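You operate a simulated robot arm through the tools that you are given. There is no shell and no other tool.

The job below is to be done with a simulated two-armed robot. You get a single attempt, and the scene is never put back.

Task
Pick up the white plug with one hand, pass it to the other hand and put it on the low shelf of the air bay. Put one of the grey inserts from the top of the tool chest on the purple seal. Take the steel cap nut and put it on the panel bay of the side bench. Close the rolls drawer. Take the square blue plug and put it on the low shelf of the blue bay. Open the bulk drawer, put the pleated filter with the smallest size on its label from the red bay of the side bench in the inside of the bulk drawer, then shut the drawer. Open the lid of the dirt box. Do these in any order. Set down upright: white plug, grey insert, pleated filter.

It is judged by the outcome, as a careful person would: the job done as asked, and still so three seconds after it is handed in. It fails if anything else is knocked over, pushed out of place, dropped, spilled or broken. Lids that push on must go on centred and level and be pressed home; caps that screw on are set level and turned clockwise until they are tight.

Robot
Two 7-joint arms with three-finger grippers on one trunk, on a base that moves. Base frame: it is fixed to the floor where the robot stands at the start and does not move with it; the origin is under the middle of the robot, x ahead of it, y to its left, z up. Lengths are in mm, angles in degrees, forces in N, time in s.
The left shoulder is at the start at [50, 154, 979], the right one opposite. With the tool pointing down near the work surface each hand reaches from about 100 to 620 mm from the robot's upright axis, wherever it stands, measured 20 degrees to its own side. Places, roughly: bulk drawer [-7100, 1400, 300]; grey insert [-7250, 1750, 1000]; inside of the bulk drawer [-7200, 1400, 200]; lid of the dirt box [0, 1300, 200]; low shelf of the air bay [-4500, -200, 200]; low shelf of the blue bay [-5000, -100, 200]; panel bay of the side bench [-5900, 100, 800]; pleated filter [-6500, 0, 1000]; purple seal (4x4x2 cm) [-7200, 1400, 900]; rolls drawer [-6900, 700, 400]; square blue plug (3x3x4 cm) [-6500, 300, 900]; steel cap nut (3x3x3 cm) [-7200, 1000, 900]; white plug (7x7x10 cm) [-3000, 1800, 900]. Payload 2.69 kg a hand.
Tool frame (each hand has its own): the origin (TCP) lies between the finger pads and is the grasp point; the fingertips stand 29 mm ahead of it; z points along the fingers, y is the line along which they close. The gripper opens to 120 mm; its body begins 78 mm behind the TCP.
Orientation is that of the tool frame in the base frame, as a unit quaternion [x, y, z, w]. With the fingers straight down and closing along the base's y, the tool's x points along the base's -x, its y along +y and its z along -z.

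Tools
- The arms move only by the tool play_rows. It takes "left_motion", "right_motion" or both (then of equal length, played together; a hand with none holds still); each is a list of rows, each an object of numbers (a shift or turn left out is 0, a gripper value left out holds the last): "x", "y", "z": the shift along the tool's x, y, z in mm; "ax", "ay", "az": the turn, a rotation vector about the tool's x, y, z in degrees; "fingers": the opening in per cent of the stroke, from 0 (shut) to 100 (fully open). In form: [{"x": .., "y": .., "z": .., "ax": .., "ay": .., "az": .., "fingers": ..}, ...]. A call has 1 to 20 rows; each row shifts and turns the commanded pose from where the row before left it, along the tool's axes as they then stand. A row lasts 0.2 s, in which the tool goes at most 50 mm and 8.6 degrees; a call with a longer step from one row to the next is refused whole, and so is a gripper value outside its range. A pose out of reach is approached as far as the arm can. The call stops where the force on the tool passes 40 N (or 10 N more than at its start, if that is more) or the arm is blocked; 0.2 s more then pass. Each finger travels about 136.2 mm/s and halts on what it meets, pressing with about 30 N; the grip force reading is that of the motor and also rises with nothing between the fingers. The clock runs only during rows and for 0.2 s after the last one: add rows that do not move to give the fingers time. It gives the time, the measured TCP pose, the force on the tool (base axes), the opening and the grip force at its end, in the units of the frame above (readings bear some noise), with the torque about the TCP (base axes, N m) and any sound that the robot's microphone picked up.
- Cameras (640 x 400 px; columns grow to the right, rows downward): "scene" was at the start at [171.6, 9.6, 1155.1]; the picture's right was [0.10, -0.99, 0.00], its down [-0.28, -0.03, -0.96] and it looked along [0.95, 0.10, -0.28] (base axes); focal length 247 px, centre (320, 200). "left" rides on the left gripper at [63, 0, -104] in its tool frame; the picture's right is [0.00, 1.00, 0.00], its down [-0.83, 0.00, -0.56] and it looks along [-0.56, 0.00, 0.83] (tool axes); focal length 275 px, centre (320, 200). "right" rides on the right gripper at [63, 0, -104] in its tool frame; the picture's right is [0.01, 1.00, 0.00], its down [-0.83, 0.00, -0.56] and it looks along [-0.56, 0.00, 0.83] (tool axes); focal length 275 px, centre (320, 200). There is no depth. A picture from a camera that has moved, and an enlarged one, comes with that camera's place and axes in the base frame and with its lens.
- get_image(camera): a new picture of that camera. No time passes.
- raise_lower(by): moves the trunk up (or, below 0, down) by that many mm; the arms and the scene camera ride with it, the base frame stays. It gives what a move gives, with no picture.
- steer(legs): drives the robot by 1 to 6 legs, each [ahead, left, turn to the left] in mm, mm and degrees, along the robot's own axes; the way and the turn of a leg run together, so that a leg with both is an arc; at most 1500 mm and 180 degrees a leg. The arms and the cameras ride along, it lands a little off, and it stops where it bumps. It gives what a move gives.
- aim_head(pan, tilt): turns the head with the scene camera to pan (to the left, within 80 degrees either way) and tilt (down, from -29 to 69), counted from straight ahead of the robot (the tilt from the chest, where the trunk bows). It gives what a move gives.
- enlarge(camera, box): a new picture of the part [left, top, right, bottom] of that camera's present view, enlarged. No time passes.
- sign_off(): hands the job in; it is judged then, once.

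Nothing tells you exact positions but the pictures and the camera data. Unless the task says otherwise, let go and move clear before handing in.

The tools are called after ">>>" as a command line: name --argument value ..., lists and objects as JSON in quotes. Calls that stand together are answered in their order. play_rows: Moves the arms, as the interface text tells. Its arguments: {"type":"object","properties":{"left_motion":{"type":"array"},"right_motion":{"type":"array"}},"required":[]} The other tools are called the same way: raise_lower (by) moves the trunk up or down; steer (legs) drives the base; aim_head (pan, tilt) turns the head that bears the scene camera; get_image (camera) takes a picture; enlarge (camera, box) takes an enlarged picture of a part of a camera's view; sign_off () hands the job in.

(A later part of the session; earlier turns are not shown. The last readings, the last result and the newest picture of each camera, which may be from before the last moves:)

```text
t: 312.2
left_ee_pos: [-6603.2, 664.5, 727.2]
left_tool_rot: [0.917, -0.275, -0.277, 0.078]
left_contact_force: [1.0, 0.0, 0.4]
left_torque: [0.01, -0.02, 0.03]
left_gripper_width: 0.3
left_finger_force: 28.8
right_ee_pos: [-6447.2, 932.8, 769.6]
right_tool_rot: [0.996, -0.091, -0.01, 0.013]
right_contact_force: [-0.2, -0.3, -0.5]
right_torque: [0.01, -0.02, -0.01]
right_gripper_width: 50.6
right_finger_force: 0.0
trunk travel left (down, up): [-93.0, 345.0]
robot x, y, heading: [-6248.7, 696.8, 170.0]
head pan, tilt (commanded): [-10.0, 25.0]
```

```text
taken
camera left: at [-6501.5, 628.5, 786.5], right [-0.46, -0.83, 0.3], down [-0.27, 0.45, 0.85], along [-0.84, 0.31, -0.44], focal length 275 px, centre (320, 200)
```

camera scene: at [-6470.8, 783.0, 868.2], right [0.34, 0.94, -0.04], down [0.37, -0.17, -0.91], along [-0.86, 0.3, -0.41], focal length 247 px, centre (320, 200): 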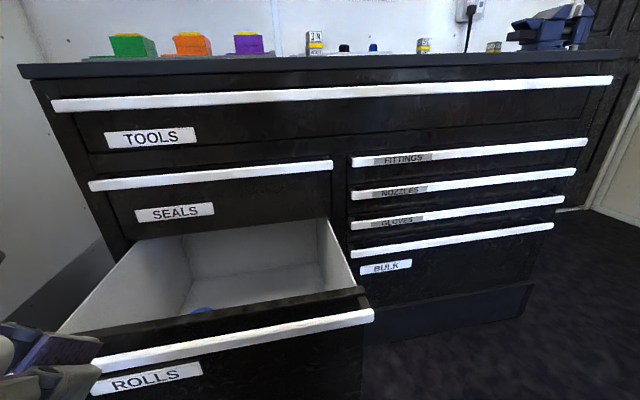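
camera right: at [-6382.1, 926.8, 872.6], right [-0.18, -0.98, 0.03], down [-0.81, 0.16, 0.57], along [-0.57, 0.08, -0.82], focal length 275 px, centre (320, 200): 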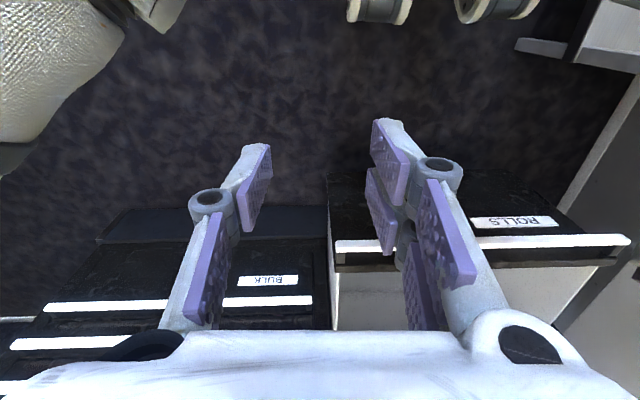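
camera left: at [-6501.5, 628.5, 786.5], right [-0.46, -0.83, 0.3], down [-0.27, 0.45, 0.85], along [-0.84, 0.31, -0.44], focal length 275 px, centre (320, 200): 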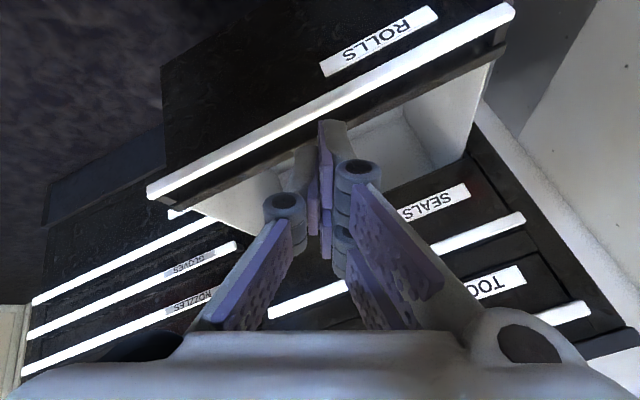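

My torso is leaning slightly: most likely the left elbow came down onto the side bench's edge. I'll reverse by raising the trunk in steps.

>>> raise_lower --by 80

>>> get_image --camera "scene"

```text
t: 313.4
left_ee_pos: [-6624.1, 633.9, 797.5]
left_tool_rot: [0.927, -0.256, -0.269, 0.054]
left_contact_force: [1.4, 1.0, 0.4]
left_torque: [0.0, -0.02, -0.03]
left_gripper_width: 0.2
left_finger_force: 28.8
right_ee_pos: [-6466.6, 907.4, 853.8]
right_tool_rot: [0.996, -0.09, 0.001, -0.004]
right_contact_force: [-0.2, 0.9, -0.7]
right_torque: [-0.04, -0.03, 0.01]
right_gripper_width: 50.4
right_finger_force: 0.0
trunk travel left (down, up): [-173.0, 265.0]
robot x, y, heading: [-6248.8, 695.7, 170.0]
head pan, tilt (commanded): [-10.0, 25.0]
```

```text
taken
camera scene: at [-6461.8, 747.4, 957.5], right [0.34, 0.94, 0.0], down [0.4, -0.14, -0.91], along [-0.85, 0.31, -0.42], focal length 247 px, centre (320, 200)
```

scene: 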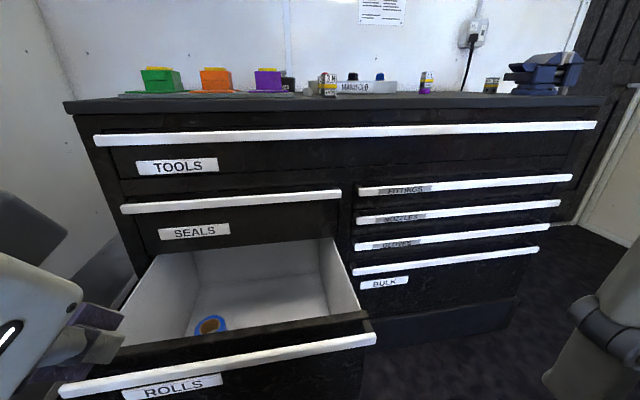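

Freed: the torso is level again. I'll raise the rest and inspect the bench for any disturbance.

>>> raise_lower --by 260

>>> aim_head --pan 60 --tilt 35

>>> get_image --camera "scene"

```text
t: 316.0
left_ee_pos: [-6623.1, 636.0, 1058.7]
left_tool_rot: [0.926, -0.258, -0.27, 0.054]
left_contact_force: [-0.6, 0.6, 0.6]
left_torque: [0.01, -0.01, 0.03]
left_gripper_width: 0.0
left_finger_force: 28.6
right_ee_pos: [-6465.8, 908.3, 1113.4]
right_tool_rot: [0.996, -0.091, 0.001, -0.004]
right_contact_force: [0.9, -0.3, -0.2]
right_torque: [0.01, -0.02, -0.02]
right_gripper_width: 50.4
right_finger_force: 0.2
trunk travel left (down, up): [-433.0, 5.0]
robot x, y, heading: [-6251.7, 696.2, 170.0]
head pan, tilt (commanded): [-10.0, 25.0]
```

```text
t: 317.4
left_ee_pos: [-6623.3, 635.1, 1057.5]
left_tool_rot: [0.926, -0.258, -0.269, 0.055]
left_contact_force: [-0.5, 0.0, 0.2]
left_torque: [-0.06, -0.01, -0.03]
left_gripper_width: 0.2
left_finger_force: 29.1
right_ee_pos: [-6464.9, 907.7, 1113.1]
right_tool_rot: [0.996, -0.091, 0.001, -0.004]
right_contact_force: [0.6, -0.3, 0.1]
right_torque: [0.0, 0.0, 0.0]
right_gripper_width: 50.5
right_finger_force: 0.0
trunk travel left (down, up): [-433.0, 5.0]
robot x, y, heading: [-6252.5, 692.4, 170.0]
head pan, tilt (commanded): [60.0, 35.0]
```

```text
taken
camera scene: at [-6314.6, 629.6, 1221.1], right [-0.77, 0.64, 0.0], down [0.37, 0.44, -0.82], along [-0.53, -0.63, -0.57], focal length 247 px, centre (320, 200)
```

scene: 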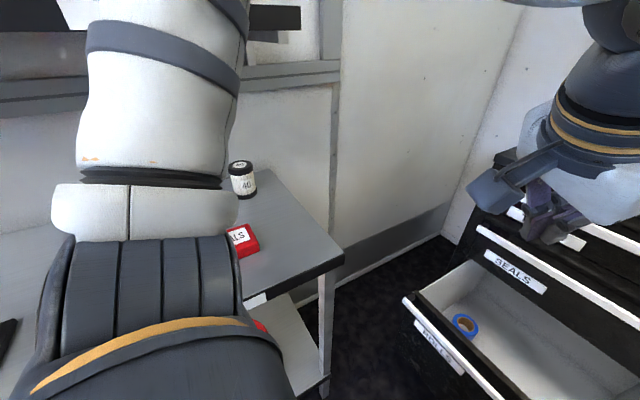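

>>> steer --legs '[[0, -380, 0]]'

>>> aim_head --pan 75 --tilt 25

>>> get_image --camera "scene"

```text
t: 320.9
left_ee_pos: [-6555.4, 1017.4, 1058.2]
left_tool_rot: [0.925, -0.261, -0.27, 0.054]
left_contact_force: [0.3, 0.8, 0.3]
left_torque: [-0.01, -0.02, 0.02]
left_gripper_width: 0.2
left_finger_force: 28.6
right_ee_pos: [-6394.7, 1289.6, 1112.3]
right_tool_rot: [0.995, -0.095, 0.0, -0.004]
right_contact_force: [0.5, -0.4, 0.3]
right_torque: [-0.02, 0.01, 0.01]
right_gripper_width: 50.7
right_finger_force: 0.1
trunk travel left (down, up): [-433.0, 5.0]
robot x, y, heading: [-6185.9, 1074.5, 169.5]
head pan, tilt (commanded): [60.0, 35.0]
```

```text
t: 321.7
left_ee_pos: [-6556.5, 1018.9, 1058.9]
left_tool_rot: [0.925, -0.261, -0.27, 0.053]
left_contact_force: [-0.1, 0.0, 0.5]
left_torque: [-0.02, 0.03, 0.0]
left_gripper_width: 0.4
left_finger_force: 28.6
right_ee_pos: [-6395.8, 1289.1, 1113.2]
right_tool_rot: [0.995, -0.095, 0.001, -0.004]
right_contact_force: [0.7, 0.1, -0.4]
right_torque: [-0.01, -0.04, -0.01]
right_gripper_width: 50.4
right_finger_force: 0.1
trunk travel left (down, up): [-433.0, 5.0]
robot x, y, heading: [-6184.5, 1075.0, 169.9]
head pan, tilt (commanded): [75.0, 25.0]
```

```text
taken
camera scene: at [-6229.6, 993.1, 1236.9], right [-0.9, 0.43, 0.0], down [0.18, 0.38, -0.91], along [-0.39, -0.82, -0.42], focal length 247 px, centre (320, 200)
```

scene: 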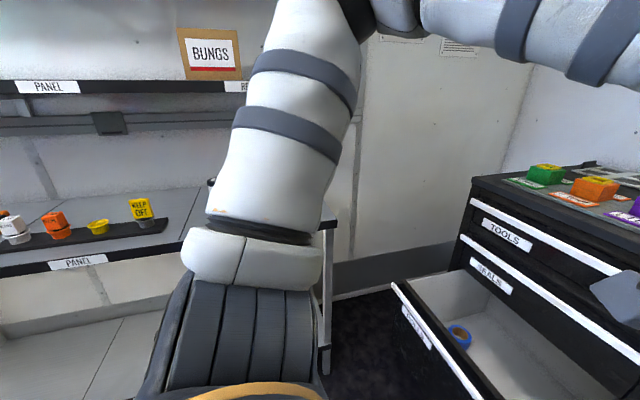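

>>> steer --legs '[[0, 0, 90]]'

>>> aim_head --pan -10 --tilt 25

>>> get_image --camera "scene"

>>> enlarge --camera "scene" --box '[180, 130, 400, 250]'

```text
t: 326.0
left_ee_pos: [-6111.7, 703.1, 1057.9]
left_tool_rot: [0.83, 0.485, -0.149, 0.232]
left_contact_force: [0.3, -0.5, 0.4]
left_torque: [-0.03, 0.03, -0.01]
left_gripper_width: 0.0
left_finger_force: 28.7
right_ee_pos: [-6389.6, 853.9, 1112.3]
right_tool_rot: [0.76, 0.65, -0.003, -0.003]
right_contact_force: [-0.4, 0.0, -0.1]
right_torque: [-0.02, 0.0, 0.03]
right_gripper_width: 50.5
right_finger_force: 0.0
trunk travel left (down, up): [-433.0, 5.0]
robot x, y, heading: [-6181.1, 1075.4, -98.4]
head pan, tilt (commanded): [75.0, 25.0]
```

```text
t: 327.6
left_ee_pos: [-6112.9, 704.5, 1058.4]
left_tool_rot: [0.83, 0.485, -0.149, 0.231]
left_contact_force: [-0.8, -0.1, -0.5]
left_torque: [-0.01, 0.0, -0.01]
left_gripper_width: 0.1
left_finger_force: 28.8
right_ee_pos: [-6389.5, 854.5, 1112.5]
right_tool_rot: [0.759, 0.651, -0.003, -0.003]
right_contact_force: [-1.2, 0.3, 0.0]
right_torque: [0.0, 0.0, 0.01]
right_gripper_width: 50.4
right_finger_force: 0.1
trunk travel left (down, up): [-433.0, 5.0]
robot x, y, heading: [-6179.7, 1075.2, -98.4]
head pan, tilt (commanded): [-10.0, 25.0]
```

```text
taken
camera scene: at [-6211.5, 978.5, 1236.9], right [-0.95, 0.31, 0.0], down [0.13, 0.4, -0.91], along [-0.28, -0.86, -0.42], focal length 247 px, centre (320, 200)
```

scene: 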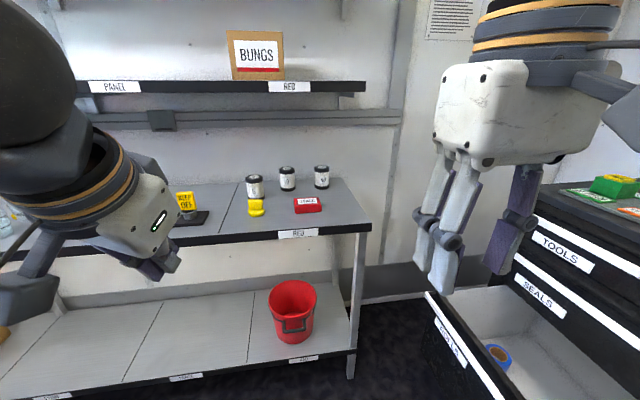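

```text
2.91 times, centred on (290, 190) of scene
camera zoom: at [-6211.5, 978.5, 1236.9], right [-0.95, 0.31, 0.0], down [0.13, 0.4, -0.91], along [-0.28, -0.86, -0.42], focal length 718 px, centre (407, 229)
```

zoom: 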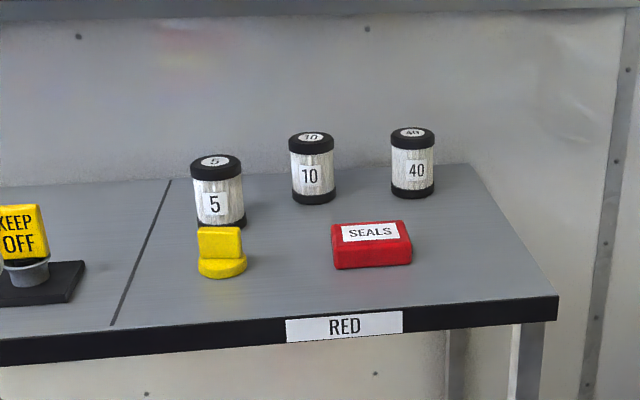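

Everything on the RED and PANEL bays is still in place. I'll avoid bowing deeply next to the bench: re-square the left hand (45° fist), turn to the chest here in the open, and lower only moderately.

>>> play_rows --left_motion '[{"ax": 0.1, "ay": -3.4, "az": -5.5}, {"ax": 0.1, "ay": -3.4, "az": -5.5}, {"ax": 0.1, "ay": -3.4, "az": -5.5}, {"ax": 0.1, "ay": -3.4, "az": -5.5}, {"x": -2, "y": 17, "z": 26}, {"x": -2, "y": 17, "z": 26}, {"x": -2, "y": 16, "z": 26}, {}]'

>>> steer --legs '[[0, 0, -91.6]]'

>>> raise_lower --by -180

>>> aim_head --pan 10 --tilt 40

>>> get_image --camera "scene"

```text
t: 329.4
left_ee_pos: [-6071.9, 637.9, 1007.8]
left_tool_rot: [0.701, 0.603, -0.288, 0.251]
left_contact_force: [0.6, 1.0, 0.5]
left_torque: [0.04, -0.04, -0.03]
left_gripper_width: 0.2
left_finger_force: 29.0
right_ee_pos: [-6389.9, 855.0, 1111.5]
right_tool_rot: [0.759, 0.651, -0.003, -0.004]
right_contact_force: [0.0, -0.1, 0.2]
right_torque: [-0.02, 0.01, -0.02]
right_gripper_width: 50.2
right_finger_force: 0.1
trunk travel left (down, up): [-433.0, 5.0]
robot x, y, heading: [-6182.2, 1068.9, -98.3]
head pan, tilt (commanded): [-10.0, 25.0]
```

```text
t: 333.7
left_ee_pos: [-6620.6, 970.8, 1007.9]
left_tool_rot: [0.92, -0.077, -0.382, -0.03]
left_contact_force: [0.6, 0.1, 0.0]
left_torque: [0.05, 0.01, 0.02]
left_gripper_width: 0.1
left_finger_force: 28.7
right_ee_pos: [-6399.7, 1284.4, 1114.5]
right_tool_rot: [0.996, -0.084, 0.001, -0.004]
right_contact_force: [0.0, 0.8, 0.6]
right_torque: [-0.01, -0.03, 0.01]
right_gripper_width: 50.4
right_finger_force: 0.1
trunk travel left (down, up): [-433.0, 5.0]
robot x, y, heading: [-6183.7, 1076.4, 170.6]
head pan, tilt (commanded): [-10.0, 25.0]
```

```text
t: 335.7
left_ee_pos: [-6623.7, 970.2, 821.6]
left_tool_rot: [0.927, -0.076, -0.366, -0.027]
left_contact_force: [0.2, -0.8, -0.1]
left_torque: [-0.01, -0.03, 0.01]
left_gripper_width: 0.0
left_finger_force: 28.8
right_ee_pos: [-6400.1, 1284.8, 932.4]
right_tool_rot: [0.996, -0.085, 0.001, -0.005]
right_contact_force: [-0.1, 0.5, -0.2]
right_torque: [0.03, 0.0, 0.03]
right_gripper_width: 50.4
right_finger_force: 0.0
trunk travel left (down, up): [-253.0, 185.0]
robot x, y, heading: [-6186.5, 1076.2, 170.8]
head pan, tilt (commanded): [-10.0, 25.0]
```

```text
t: 336.5
left_ee_pos: [-6625.1, 970.0, 820.2]
left_tool_rot: [0.927, -0.075, -0.366, -0.028]
left_contact_force: [0.0, -0.3, -0.1]
left_torque: [0.0, -0.01, 0.02]
left_gripper_width: 0.0
left_finger_force: 28.5
right_ee_pos: [-6398.6, 1284.6, 933.7]
right_tool_rot: [0.996, -0.086, 0.0, -0.004]
right_contact_force: [0.7, -0.9, 0.3]
right_torque: [0.02, 0.0, -0.04]
right_gripper_width: 50.3
right_finger_force: 0.0
trunk travel left (down, up): [-253.0, 185.0]
robot x, y, heading: [-6186.7, 1075.7, 170.8]
head pan, tilt (commanded): [10.0, 40.0]
```

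```text
taken
camera scene: at [-6369.7, 1090.4, 1016.8], right [-0.01, 1.0, 0.0], down [0.64, 0.01, -0.77], along [-0.77, -0.01, -0.64], focal length 247 px, centre (320, 200)
```

scene: 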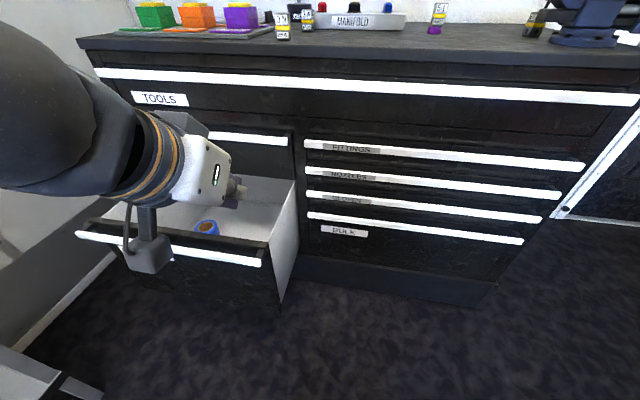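

>>> play_rows --left_motion '[{"x": 30.4, "z": 32.5}, {"x": 30.4, "z": 32.5}, {"x": 30.4, "z": 32.5}, {"x": 30.4, "z": 32.5}, {"x": 30.4, "z": 32.5}, {"x": 30.4, "z": 32.5}, {"x": 30.4, "z": 32.5}, {"x": 30.4, "z": 32.5}, {"x": 30.4, "z": 32.5}, {"x": 30.4, "z": 32.5}, {"x": 25, "z": 27}, {}]'

>>> aim_head --pan 35 --tilt 40

>>> get_image --camera "scene"

```text
t: 339.1
left_ee_pos: [-6633.2, 1019.2, 356.8]
left_tool_rot: [0.927, -0.076, -0.366, -0.024]
left_contact_force: [0.8, 0.1, -0.5]
left_torque: [-0.01, -0.02, 0.03]
left_gripper_width: 0.1
left_finger_force: 28.3
left hand out of reach, approached as far as the arm can: row 1, 2, 7, 8, 9, 10
right_ee_pos: [-6400.2, 1284.1, 933.8]
right_tool_rot: [0.996, -0.085, -0.001, -0.005]
right_contact_force: [-0.2, -0.3, -0.2]
right_torque: [0.03, 0.02, 0.01]
right_gripper_width: 50.3
right_finger_force: 0.0
trunk travel left (down, up): [-253.0, 185.0]
robot x, y, heading: [-6183.3, 1073.4, 171.0]
head pan, tilt (commanded): [10.0, 40.0]
```

```text
t: 340.0
left_ee_pos: [-6632.6, 1020.3, 357.2]
left_tool_rot: [0.927, -0.076, -0.366, -0.024]
left_contact_force: [-0.1, 0.8, 0.6]
left_torque: [0.02, -0.03, -0.01]
left_gripper_width: 0.0
left_finger_force: 28.4
right_ee_pos: [-6400.4, 1284.1, 933.5]
right_tool_rot: [0.996, -0.086, 0.001, -0.004]
right_contact_force: [0.5, 0.0, 0.1]
right_torque: [0.0, -0.01, 0.01]
right_gripper_width: 50.5
right_finger_force: 0.0
trunk travel left (down, up): [-253.0, 185.0]
robot x, y, heading: [-6181.0, 1075.8, 170.9]
head pan, tilt (commanded): [35.0, 40.0]
```

```text
taken
camera scene: at [-6361.2, 1054.6, 1016.8], right [-0.43, 0.9, 0.0], down [0.58, 0.28, -0.77], along [-0.69, -0.33, -0.64], focal length 247 px, centre (320, 200)
```

scene: 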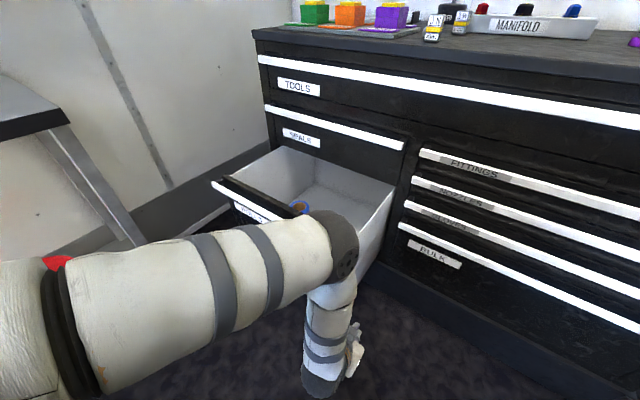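

>>> steer --legs '[[0, 290, -0.8]]'

>>> get_image --camera "scene"

>>> get_image --camera "left"

```text
t: 342.7
left_ee_pos: [-6681.0, 746.5, 357.4]
left_tool_rot: [0.927, -0.079, -0.365, -0.025]
left_contact_force: [0.6, 0.4, 0.9]
left_torque: [-0.03, -0.01, 0.02]
left_gripper_width: 0.0
left_finger_force: 28.3
right_ee_pos: [-6444.6, 1009.9, 933.0]
right_tool_rot: [0.996, -0.089, 0.0, -0.005]
right_contact_force: [0.4, -0.1, 0.8]
right_torque: [0.0, 0.02, 0.01]
right_gripper_width: 50.3
right_finger_force: 0.0
trunk travel left (down, up): [-253.0, 185.0]
robot x, y, heading: [-6228.2, 799.0, 170.2]
head pan, tilt (commanded): [35.0, 40.0]
```

```text
taken
camera scene: at [-6407.6, 779.4, 1016.8], right [-0.43, 0.9, 0.0], down [0.58, 0.27, -0.77], along [-0.69, -0.33, -0.64], focal length 247 px, centre (320, 200)
```

scene: 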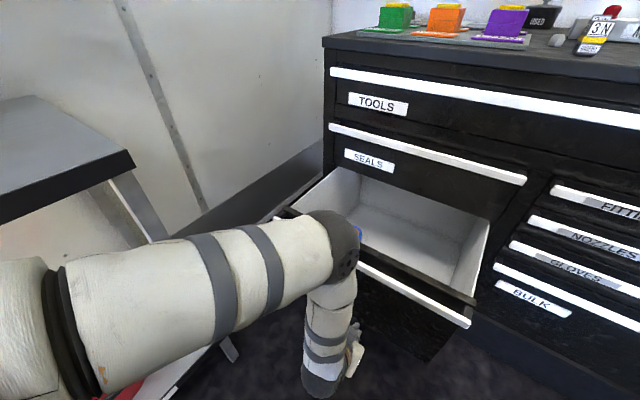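

```text
taken
camera left: at [-6563.8, 727.6, 391.7], right [-0.17, -0.99, 0.01], down [-0.22, 0.05, 0.97], along [-0.96, 0.16, -0.23], focal length 275 px, centre (320, 200)
```

left: 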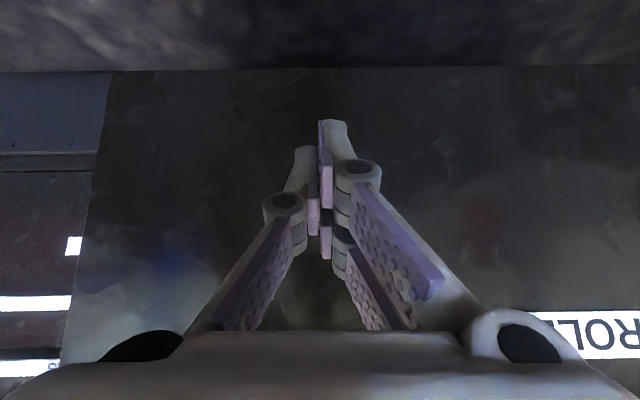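

>>> play_rows --left_motion '[{"x": -13, "z": 29}, {"x": -13, "z": 29}, {}]'

>>> get_image --camera "scene"

>>> get_image --camera "left"

```text
t: 343.5
left_ee_pos: [-6737.7, 756.3, 331.6]
left_tool_rot: [0.927, -0.08, -0.365, -0.026]
left_contact_force: [0.4, -0.1, 0.2]
left_torque: [0.04, 0.04, 0.03]
left_gripper_width: 0.0
left_finger_force: 28.6
right_ee_pos: [-6444.6, 1009.3, 932.5]
right_tool_rot: [0.996, -0.089, 0.001, -0.005]
right_contact_force: [-0.6, 0.6, 0.3]
right_torque: [0.01, 0.02, -0.02]
right_gripper_width: 50.5
right_finger_force: 0.0
trunk travel left (down, up): [-253.0, 185.0]
robot x, y, heading: [-6229.3, 798.5, 170.1]
head pan, tilt (commanded): [35.0, 40.0]
```

```text
taken
camera scene: at [-6407.6, 779.5, 1016.8], right [-0.43, 0.9, 0.0], down [0.58, 0.27, -0.77], along [-0.69, -0.33, -0.64], focal length 247 px, centre (320, 200)
```

scene: 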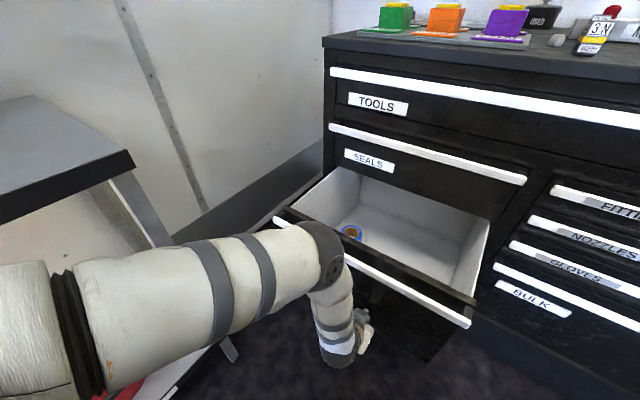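

```text
taken
camera left: at [-6622.1, 736.5, 367.1], right [-0.17, -0.99, 0.02], down [-0.22, 0.05, 0.97], along [-0.96, 0.16, -0.23], focal length 275 px, centre (320, 200)
```

left: 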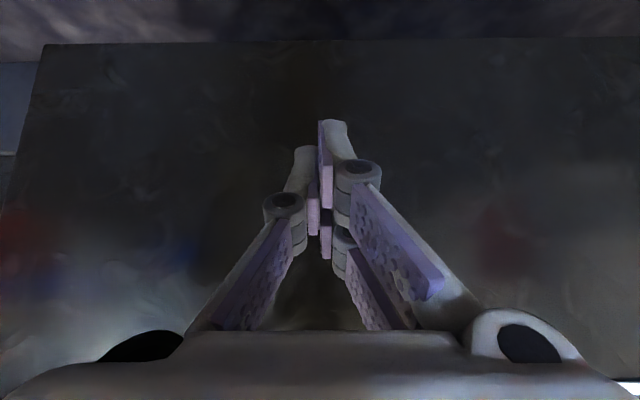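

>>> steer --legs '[[150, 0, 0]]'

>>> get_image --camera "scene"

```text
t: 344.9
left_ee_pos: [-6884.1, 781.8, 331.4]
left_tool_rot: [0.927, -0.08, -0.366, -0.025]
left_contact_force: [0.3, -1.0, 0.1]
left_torque: [0.0, -0.03, 0.03]
left_gripper_width: 0.0
left_finger_force: 29.0
right_ee_pos: [-6591.2, 1035.0, 933.3]
right_tool_rot: [0.996, -0.089, 0.0, -0.005]
right_contact_force: [-1.5, -0.4, -0.3]
right_torque: [-0.02, -0.03, -0.02]
right_gripper_width: 50.5
right_finger_force: 0.0
trunk travel left (down, up): [-253.0, 185.0]
robot x, y, heading: [-6373.7, 824.6, 170.3]
head pan, tilt (commanded): [35.0, 40.0]
```

```text
taken
camera scene: at [-6554.6, 804.5, 1016.7], right [-0.43, 0.9, 0.0], down [0.58, 0.27, -0.77], along [-0.69, -0.33, -0.64], focal length 247 px, centre (320, 200)
```

scene: 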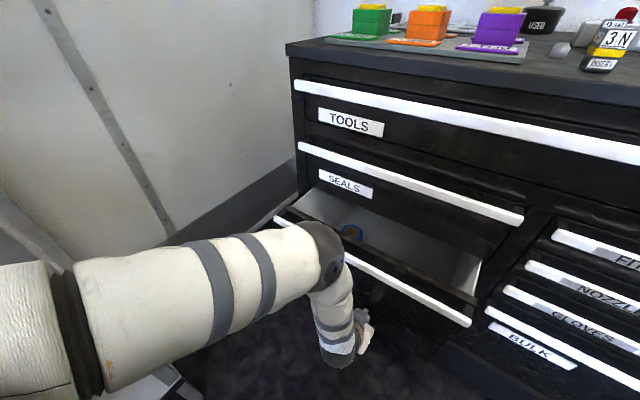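

The drawer slides easily. Continuing.

>>> steer --legs '[[90, 0, 0]]'

>>> get_image --camera "scene"

```text
t: 346.0
left_ee_pos: [-6975.6, 796.9, 332.5]
left_tool_rot: [0.927, -0.08, -0.366, -0.026]
left_contact_force: [-0.7, 0.4, 0.2]
left_torque: [-0.03, -0.01, 0.03]
left_gripper_width: 0.0
left_finger_force: 28.2
right_ee_pos: [-6682.0, 1050.7, 933.5]
right_tool_rot: [0.996, -0.089, 0.001, -0.005]
right_contact_force: [0.5, -1.3, -0.3]
right_torque: [0.0, -0.01, 0.0]
right_gripper_width: 50.5
right_finger_force: 0.1
trunk travel left (down, up): [-253.0, 185.0]
robot x, y, heading: [-6462.4, 843.0, 170.2]
head pan, tilt (commanded): [35.0, 40.0]
```

```text
taken
camera scene: at [-6644.2, 819.9, 1016.7], right [-0.43, 0.9, 0.0], down [0.58, 0.27, -0.77], along [-0.69, -0.33, -0.64], focal length 247 px, centre (320, 200)
```

scene: 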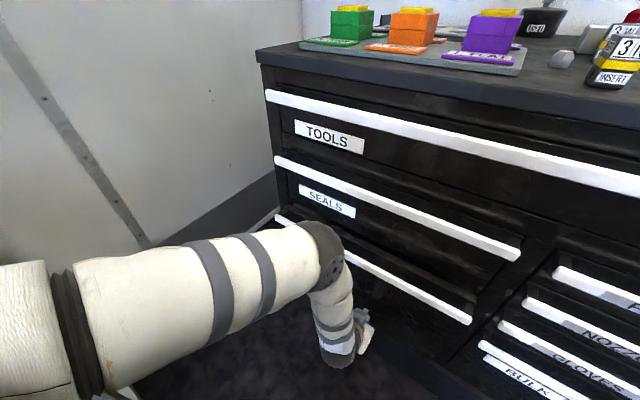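

>>> steer --legs '[[45, 0, 0]]'

>>> get_image --camera "scene"

```text
t: 346.9
left_ee_pos: [-7017.6, 804.8, 331.3]
left_tool_rot: [0.927, -0.079, -0.366, -0.024]
left_contact_force: [0.2, 0.1, -0.9]
left_torque: [0.01, 0.02, 0.02]
left_gripper_width: 0.0
left_finger_force: 28.6
right_ee_pos: [-6723.6, 1057.4, 933.5]
right_tool_rot: [0.996, -0.089, 0.001, -0.005]
right_contact_force: [0.2, 0.6, -0.9]
right_torque: [0.0, -0.01, -0.01]
right_gripper_width: 50.7
right_finger_force: 0.1
trunk travel left (down, up): [-253.0, 185.0]
robot x, y, heading: [-6507.6, 848.6, 170.1]
head pan, tilt (commanded): [35.0, 40.0]
```

```text
taken
camera scene: at [-6687.7, 827.5, 1016.7], right [-0.43, 0.9, 0.0], down [0.58, 0.27, -0.77], along [-0.69, -0.33, -0.64], focal length 247 px, centre (320, 200)
```

scene: 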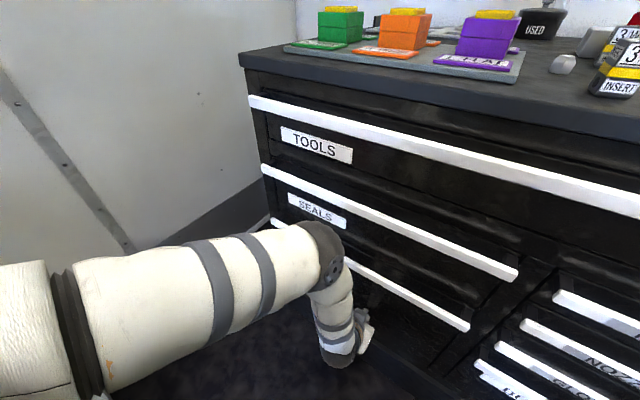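

>>> steer --legs '[[25, 0, 0]]'

>>> aim_head --pan 10 --tilt 55

>>> get_image --camera "scene"

```text
t: 347.7
left_ee_pos: [-7021.4, 805.3, 327.6]
left_tool_rot: [0.931, -0.08, -0.357, -0.025]
left_contact_force: [0.0, 0.1, -0.3]
left_torque: [-0.02, -0.04, 0.02]
left_gripper_width: 0.2
left_finger_force: 28.7
right_ee_pos: [-6734.8, 1059.9, 933.2]
right_tool_rot: [0.996, -0.089, -0.001, -0.005]
right_contact_force: [-0.1, -0.7, 0.1]
right_torque: [-0.02, 0.01, 0.02]
right_gripper_width: 50.7
right_finger_force: 0.1
trunk travel left (down, up): [-253.0, 185.0]
robot x, y, heading: [-6524.6, 848.3, 170.3]
head pan, tilt (commanded): [35.0, 40.0]
stopped in leg 1: the force on the tool passed its limit at 64 N (the readings are from after the stop); the commanded pose is now the measured one
```

```text
t: 348.6
left_ee_pos: [-7022.3, 805.0, 326.9]
left_tool_rot: [0.93, -0.08, -0.357, -0.025]
left_contact_force: [0.7, 0.3, -0.2]
left_torque: [0.01, -0.01, 0.0]
left_gripper_width: 0.1
left_finger_force: 28.5
right_ee_pos: [-6735.7, 1059.7, 933.1]
right_tool_rot: [0.996, -0.088, 0.001, -0.005]
right_contact_force: [-0.1, 0.3, -0.6]
right_torque: [0.0, -0.02, 0.01]
right_gripper_width: 50.3
right_finger_force: 0.2
trunk travel left (down, up): [-253.0, 185.0]
robot x, y, heading: [-6521.6, 849.7, 170.1]
head pan, tilt (commanded): [10.0, 55.0]
```

```text
taken
camera scene: at [-6694.8, 865.2, 996.1], right [-0.01, 1.0, 0.0], down [0.82, 0.0, -0.57], along [-0.57, 0.0, -0.82], focal length 247 px, centre (320, 200)
```

scene: 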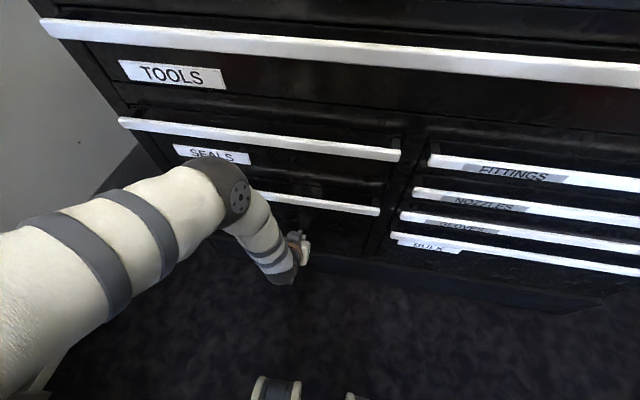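

ROLLS is fully shut (it hit its stop). Next the BULK drawer: its handle rail is at about z≈423. I'll back off, shift right, and inspect the handle with the right hand camera.

>>> steer --legs '[[-220, 0, 0], [0, -300, 0]]'

>>> aim_head --pan 0 --tilt 45

>>> get_image --camera "scene"

>>> get_image --camera "right"

```text
t: 352.9
left_ee_pos: [-6747.8, 1068.5, 327.3]
left_tool_rot: [0.931, -0.079, -0.356, -0.025]
left_contact_force: [-0.4, 0.0, 0.4]
left_torque: [0.04, -0.01, -0.03]
left_gripper_width: 0.1
left_finger_force: 28.4
right_ee_pos: [-6462.3, 1322.9, 933.8]
right_tool_rot: [0.996, -0.088, 0.0, -0.005]
right_contact_force: [0.2, 0.0, -0.5]
right_torque: [0.0, 0.02, -0.04]
right_gripper_width: 50.0
right_finger_force: 0.0
trunk travel left (down, up): [-253.0, 185.0]
robot x, y, heading: [-6248.1, 1112.4, 170.4]
head pan, tilt (commanded): [10.0, 55.0]
```

```text
t: 353.6
left_ee_pos: [-6749.3, 1068.6, 328.6]
left_tool_rot: [0.93, -0.079, -0.357, -0.025]
left_contact_force: [-1.0, 0.0, 0.6]
left_torque: [0.03, -0.03, 0.02]
left_gripper_width: 0.0
left_finger_force: 28.7
right_ee_pos: [-6463.8, 1323.2, 933.4]
right_tool_rot: [0.996, -0.089, 0.001, -0.005]
right_contact_force: [-0.1, 0.0, 0.3]
right_torque: [0.03, 0.03, -0.04]
right_gripper_width: 50.3
right_finger_force: 0.0
trunk travel left (down, up): [-253.0, 185.0]
robot x, y, heading: [-6248.4, 1111.1, 170.1]
head pan, tilt (commanded): [0.0, 45.0]
```

```text
taken
camera scene: at [-6429.5, 1142.7, 1009.5], right [0.17, 0.99, 0.0], down [0.7, -0.12, -0.71], along [-0.7, 0.12, -0.71], focal length 247 px, centre (320, 200)
```

scene: 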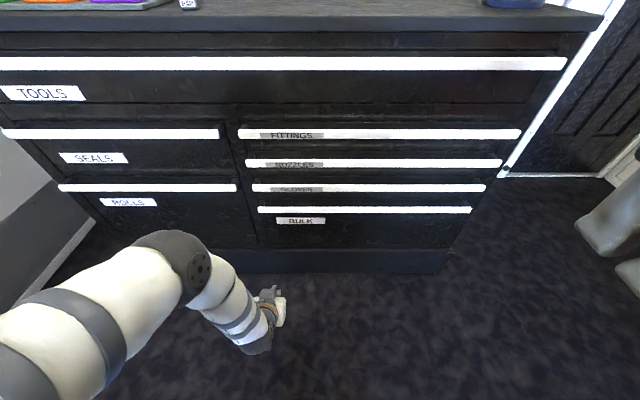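

```text
taken
camera right: at [-6400.8, 1313.1, 1036.3], right [-0.17, -0.99, -0.01], down [-0.82, 0.14, 0.56], along [-0.55, 0.1, -0.83], focal length 275 px, centre (320, 200)
```

right: 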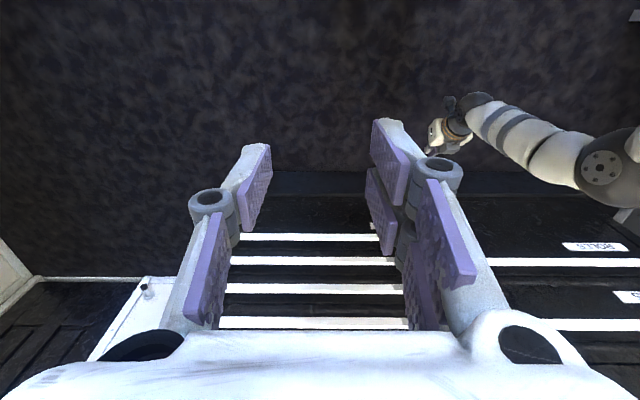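

>>> enlarge --camera "scene" --box '[230, 110, 540, 290]'

>>> enlarge --camera "scene" --box '[400, 170, 520, 260]'

```text
2.06 times, centred on (385, 200) of scene
camera zoom: at [-6429.5, 1142.7, 1009.5], right [0.17, 0.99, 0.0], down [0.7, -0.12, -0.71], along [-0.7, 0.12, -0.71], focal length 509 px, centre (186, 200)
```

zoom: 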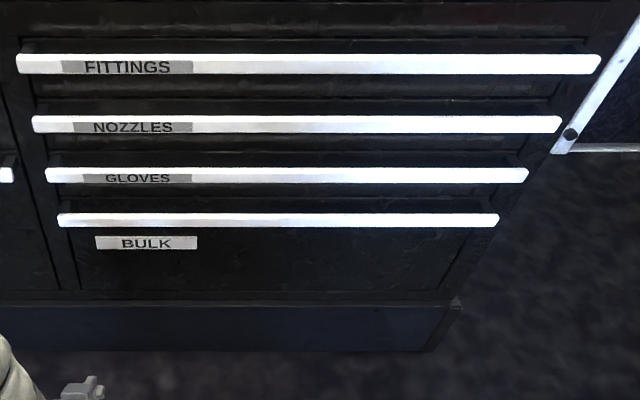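

```text
4.44 times, centred on (460, 215) of scene
camera zoom: at [-6429.5, 1142.7, 1009.5], right [0.17, 0.99, 0.0], down [0.7, -0.12, -0.71], along [-0.7, 0.12, -0.71], focal length 1096 px, centre (-302, 133)
```

zoom: 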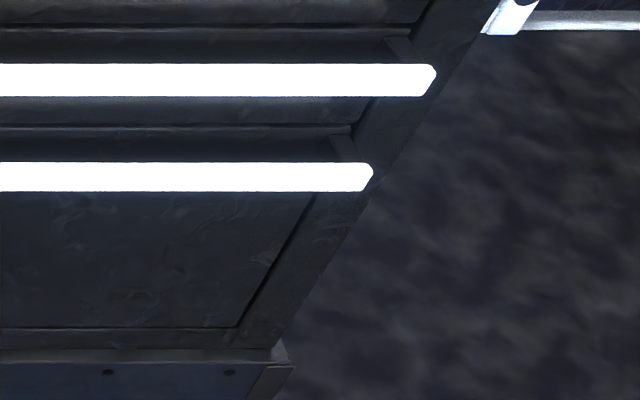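

The BULK handle is a bar standing off the drawer front, ~90 mm below the next handle, so I must come from the front at 45°. I'll raise the left hand and roll it 90° so its fingers can pinch the bar from above-behind and below-front.

>>> play_rows --left_motion '[{"x": -16.4, "z": -37.1}, {"x": -16.4, "z": -37.1}, {"x": -16.4, "z": -37.1}, {"x": -16.4, "z": -37.1}, {"x": -16.4, "z": -37.1}, {"x": -16.4, "z": -37.1}, {}]'

>>> play_rows --left_motion '[{"az": 8.2, "fingers": 60}, {"az": 8.2}, {"az": 8.2}, {"az": 8.2}, {"az": 8.2}, {"az": 8.2}, {"az": 8.2}, {"az": 8.2}, {"az": 8.2}, {"az": 8.2}, {"az": 8}, {}]'

>>> get_image --camera "scene"

>>> get_image --camera "left"

```text
t: 355.2
left_ee_pos: [-6672.8, 1058.0, 560.0]
left_tool_rot: [0.93, -0.079, -0.359, -0.025]
left_contact_force: [-0.3, 0.2, 0.6]
left_torque: [0.0, -0.02, 0.0]
left_gripper_width: 0.0
left_finger_force: 28.5
right_ee_pos: [-6462.5, 1322.9, 932.9]
right_tool_rot: [0.996, -0.089, 0.0, -0.005]
right_contact_force: [0.3, 0.0, -0.1]
right_torque: [-0.03, -0.03, -0.01]
right_gripper_width: 50.8
right_finger_force: 0.1
trunk travel left (down, up): [-253.0, 185.0]
robot x, y, heading: [-6249.9, 1112.9, 170.4]
head pan, tilt (commanded): [0.0, 45.0]
```

```text
t: 357.8
left_ee_pos: [-6673.1, 1059.3, 559.2]
left_tool_rot: [-0.602, 0.714, 0.269, -0.235]
left_contact_force: [-0.1, 0.2, -0.4]
left_torque: [0.0, 0.03, 0.01]
left_gripper_width: 72.0
left_finger_force: 0.0
right_ee_pos: [-6462.5, 1322.9, 933.2]
right_tool_rot: [0.996, -0.088, 0.0, -0.004]
right_contact_force: [0.0, 0.1, -0.2]
right_torque: [-0.02, 0.0, 0.03]
right_gripper_width: 50.4
right_finger_force: 0.0
trunk travel left (down, up): [-253.0, 185.0]
robot x, y, heading: [-6245.8, 1112.0, 170.2]
head pan, tilt (commanded): [0.0, 45.0]
```

```text
taken
camera scene: at [-6429.5, 1142.8, 1009.5], right [0.17, 0.99, 0.0], down [0.7, -0.12, -0.71], along [-0.7, 0.12, -0.71], focal length 247 px, centre (320, 200)
```

scene: 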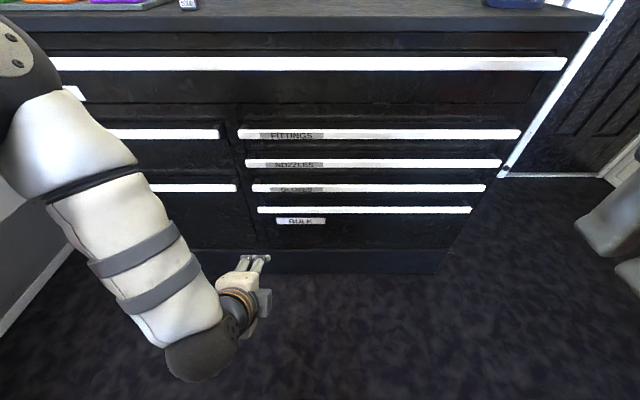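

```text
taken
camera left: at [-6615.7, 985.7, 639.5], right [-0.73, 0.14, 0.67], down [0.51, 0.76, 0.4], along [-0.45, 0.63, -0.63], focal length 275 px, centre (320, 200)
```

left: 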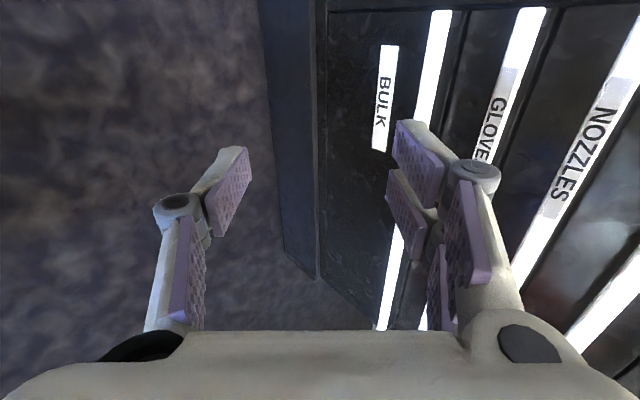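

The roll worked. Now shift right and approach so the hand camera can see the bar's cross-section.

>>> steer --legs '[[0, -180, 0], [190, 0, 0]]'

>>> get_image --camera "left"

>>> get_image --camera "scene"

```text
t: 360.9
left_ee_pos: [-6831.2, 1270.9, 559.3]
left_tool_rot: [-0.6, 0.715, 0.271, -0.233]
left_contact_force: [0.3, 0.3, 0.0]
left_torque: [-0.04, -0.02, 0.0]
left_gripper_width: 72.2
left_finger_force: 0.0
right_ee_pos: [-6617.9, 1534.0, 933.3]
right_tool_rot: [0.996, -0.091, 0.0, -0.005]
right_contact_force: [-0.1, -1.0, -0.3]
right_torque: [0.0, 0.01, -0.02]
right_gripper_width: 50.2
right_finger_force: 0.0
trunk travel left (down, up): [-253.0, 185.0]
robot x, y, heading: [-6406.0, 1325.8, 170.0]
head pan, tilt (commanded): [0.0, 45.0]
```

```text
taken
camera left: at [-6773.2, 1198.1, 639.3], right [-0.73, 0.14, 0.67], down [0.51, 0.76, 0.4], along [-0.45, 0.64, -0.63], focal length 275 px, centre (320, 200)
```

left: 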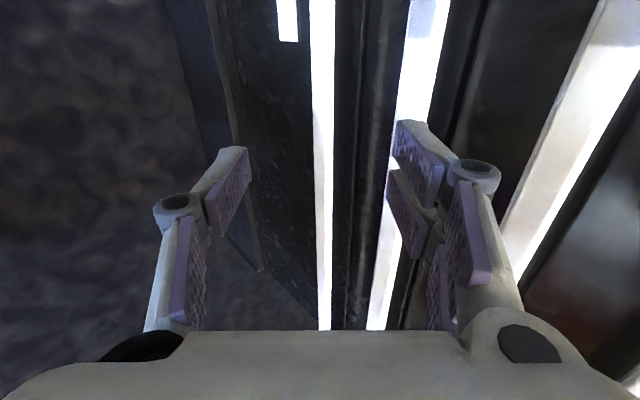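

```text
taken
camera scene: at [-6586.3, 1354.0, 1009.4], right [0.18, 0.98, 0.0], down [0.7, -0.12, -0.71], along [-0.7, 0.12, -0.71], focal length 247 px, centre (320, 200)
```

scene: 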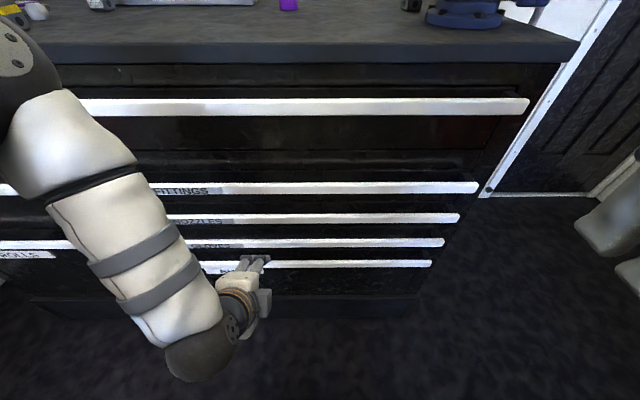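

In the hand camera the BULK bar lies right on the tool axis plane: bar at z≈443. I'll pitch the hand to ~65° so the fingers go above and below the bar, and move to 60 mm short of it.

>>> play_rows --left_motion '[{"ax": -7.7}, {"ax": -7.7}, {"ax": -7.7}, {"y": -20.2, "z": 25.3}, {"y": -20.2, "z": 25.3}, {"y": -20.2, "z": 25.3}, {}]'

>>> get_image --camera "left"

>>> enlarge --camera "scene" --box '[140, 160, 360, 380]'

```text
t: 362.6
left_ee_pos: [-6873.7, 1277.6, 471.0]
left_tool_rot: [-0.541, 0.648, 0.407, -0.349]
left_contact_force: [-0.6, -0.3, 0.2]
left_torque: [0.0, -0.01, 0.05]
left_gripper_width: 71.8
left_finger_force: 0.1
right_ee_pos: [-6618.7, 1533.8, 933.5]
right_tool_rot: [0.996, -0.091, 0.001, -0.005]
right_contact_force: [0.3, 0.3, 0.3]
right_torque: [-0.01, -0.01, 0.03]
right_gripper_width: 50.3
right_finger_force: 0.1
trunk travel left (down, up): [-253.0, 185.0]
robot x, y, heading: [-6402.0, 1321.3, 169.8]
head pan, tilt (commanded): [0.0, 45.0]
```

```text
taken
camera left: at [-6791.3, 1199.0, 517.8], right [-0.41, 0.09, 0.91], down [0.64, 0.73, 0.22], along [-0.65, 0.67, -0.36], focal length 275 px, centre (320, 200)
```

left: 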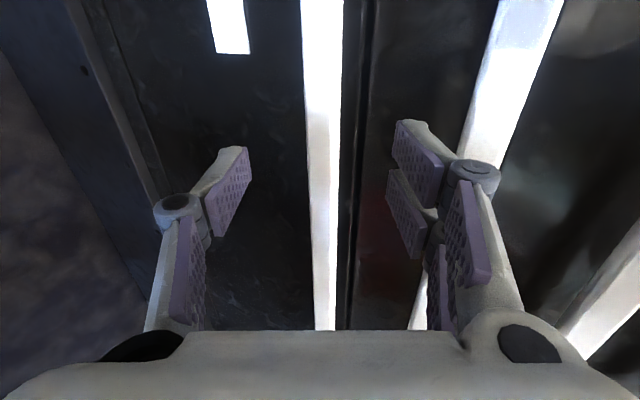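

```text
1.82 times, centred on (250, 270) of scene
camera zoom: at [-6585.9, 1353.9, 1009.5], right [0.18, 0.98, 0.0], down [0.7, -0.12, -0.71], along [-0.7, 0.12, -0.71], focal length 449 px, centre (447, 73)
```

zoom: 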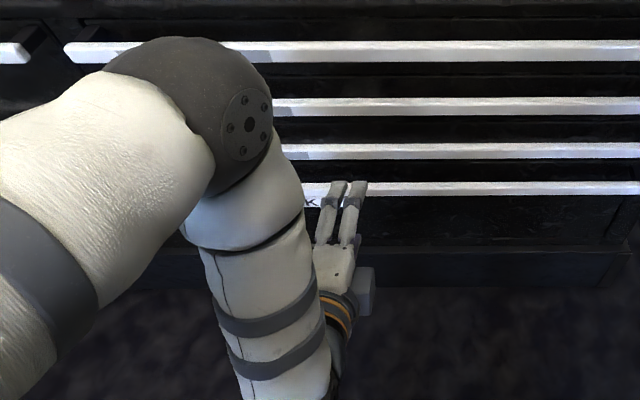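

Triangulated: BULK bar at along 7056, z≈444.5 (next handle 90 mm higher). I narrow the opening to 38 mm, advance so the bar sits between the fingertips, and close.

>>> play_rows --left_motion '[{"fingers": 33}, {"fingers": 33}, {"y": 1.3, "z": 20}, {"y": 1.3, "z": 20}, {"z": 17}, {}]'

>>> get_image --camera "left"

>>> enlarge --camera "scene" --box '[180, 200, 320, 320]'

```text
t: 363.9
left_ee_pos: [-6926.0, 1285.2, 450.4]
left_tool_rot: [-0.54, 0.648, 0.408, -0.349]
left_contact_force: [-0.6, 0.7, 0.2]
left_torque: [-0.01, -0.01, -0.01]
left_gripper_width: 39.5
left_finger_force: 0.1
right_ee_pos: [-6618.2, 1534.2, 933.4]
right_tool_rot: [0.996, -0.092, 0.001, -0.005]
right_contact_force: [-0.4, -0.3, 0.4]
right_torque: [-0.01, 0.0, -0.02]
right_gripper_width: 50.0
right_finger_force: 0.1
trunk travel left (down, up): [-253.0, 185.0]
robot x, y, heading: [-6401.6, 1318.8, 170.1]
head pan, tilt (commanded): [0.0, 45.0]
```

```text
taken
camera left: at [-6843.0, 1207.4, 496.9], right [-0.41, 0.09, 0.91], down [0.64, 0.73, 0.22], along [-0.65, 0.67, -0.36], focal length 275 px, centre (320, 200)
```

left: 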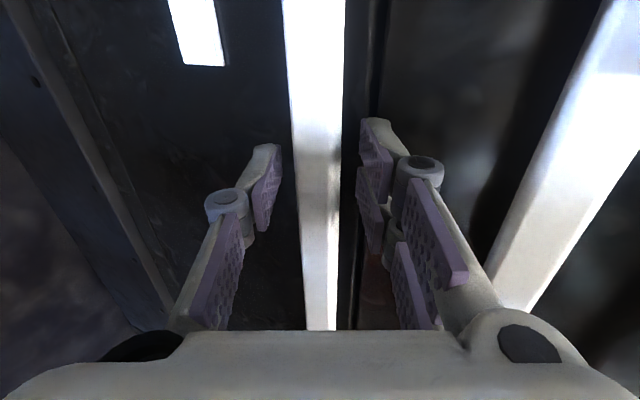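

```text
3.33 times, centred on (250, 260) of scene
camera zoom: at [-6585.9, 1353.9, 1009.5], right [0.18, 0.98, 0.0], down [0.7, -0.12, -0.71], along [-0.7, 0.12, -0.71], focal length 822 px, centre (553, 0)
```

zoom: 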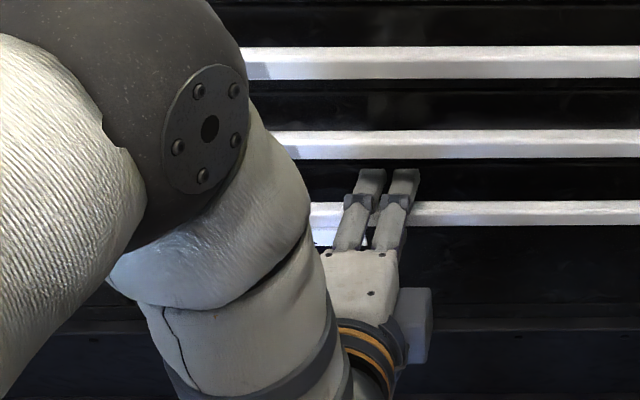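

>>> play_rows --left_motion '[{"fingers": 0}, {"fingers": 0}, {"fingers": 0}]'

>>> get_image --camera "left"

```text
t: 364.8
left_ee_pos: [-6924.3, 1285.2, 448.4]
left_tool_rot: [-0.542, 0.648, 0.407, -0.347]
left_contact_force: [3.6, -0.3, -10.6]
left_torque: [1.02, -0.28, 0.78]
left_gripper_width: 24.1
left_finger_force: 45.7
right_ee_pos: [-6618.4, 1534.1, 932.6]
right_tool_rot: [0.996, -0.091, 0.001, -0.005]
right_contact_force: [-0.1, -0.2, 0.3]
right_torque: [-0.03, 0.0, 0.01]
right_gripper_width: 50.4
right_finger_force: 0.0
trunk travel left (down, up): [-253.0, 185.0]
robot x, y, heading: [-6402.1, 1320.4, 169.8]
head pan, tilt (commanded): [0.0, 45.0]
```

```text
taken
camera left: at [-6842.4, 1207.3, 496.2], right [-0.42, 0.09, 0.91], down [0.64, 0.73, 0.23], along [-0.65, 0.67, -0.36], focal length 275 px, centre (320, 200)
```

left: 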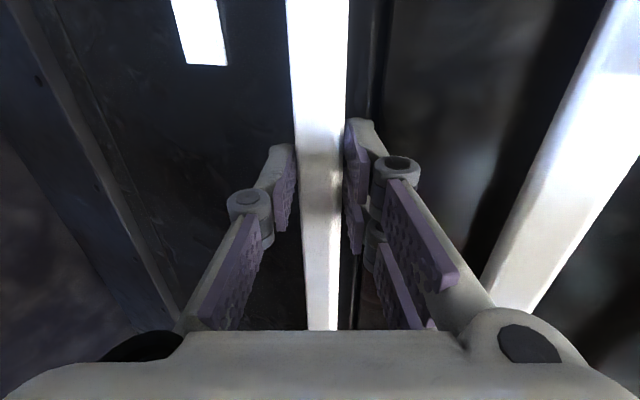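

The bar is pinched (24 mm). Pulling the drawer by backing the base.

>>> steer --legs '[[-100, 0, 0]]'

>>> get_image --camera "scene"

```text
t: 365.9
left_ee_pos: [-6828.4, 1268.6, 449.4]
left_tool_rot: [-0.541, 0.648, 0.409, -0.347]
left_contact_force: [0.6, 11.4, -19.0]
left_torque: [1.16, -0.27, 0.21]
left_gripper_width: 24.1
left_finger_force: 45.0
right_ee_pos: [-6523.1, 1517.7, 932.7]
right_tool_rot: [0.996, -0.092, 0.001, -0.005]
right_contact_force: [-0.1, 0.4, -0.6]
right_torque: [-0.02, 0.02, 0.02]
right_gripper_width: 50.3
right_finger_force: 0.0
trunk travel left (down, up): [-253.0, 185.0]
robot x, y, heading: [-6311.7, 1308.1, 169.8]
head pan, tilt (commanded): [0.0, 45.0]
```

```text
taken
camera scene: at [-6490.3, 1336.9, 1009.3], right [0.17, 0.98, 0.0], down [0.7, -0.12, -0.71], along [-0.7, 0.12, -0.71], focal length 247 px, centre (320, 200)
```

scene: 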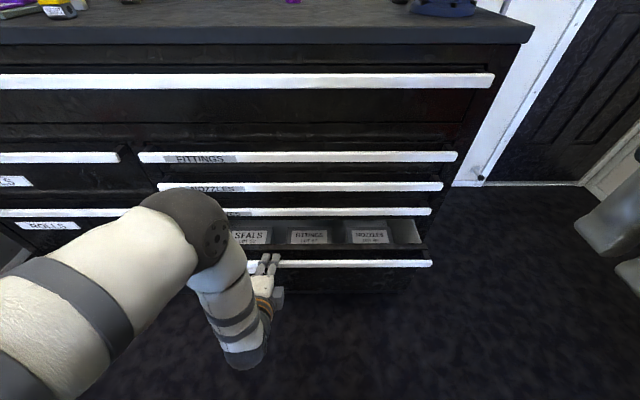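

It opens. Continuing to pull.

>>> steer --legs '[[-100, 0, 0]]'

>>> get_image --camera "scene"

```text
t: 367.0
left_ee_pos: [-6729.9, 1251.6, 450.0]
left_tool_rot: [-0.541, 0.649, 0.408, -0.347]
left_contact_force: [-0.9, 5.4, -10.9]
left_torque: [0.99, -0.12, 0.55]
left_gripper_width: 24.0
left_finger_force: 44.8
right_ee_pos: [-6425.9, 1498.7, 933.7]
right_tool_rot: [0.996, -0.092, 0.0, -0.005]
right_contact_force: [0.2, 0.7, 1.5]
right_torque: [-0.01, -0.01, -0.02]
right_gripper_width: 50.2
right_finger_force: 0.0
trunk travel left (down, up): [-253.0, 185.0]
robot x, y, heading: [-6212.9, 1285.1, 170.3]
head pan, tilt (commanded): [0.0, 45.0]
```

```text
taken
camera scene: at [-6392.8, 1319.6, 1009.4], right [0.17, 0.98, 0.0], down [0.7, -0.12, -0.71], along [-0.7, 0.12, -0.71], focal length 247 px, centre (320, 200)
```

scene: 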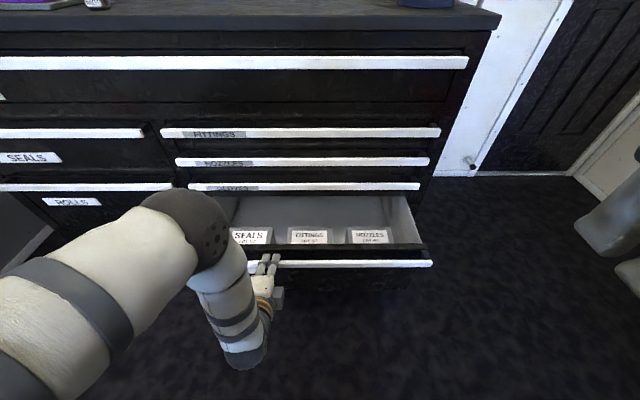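

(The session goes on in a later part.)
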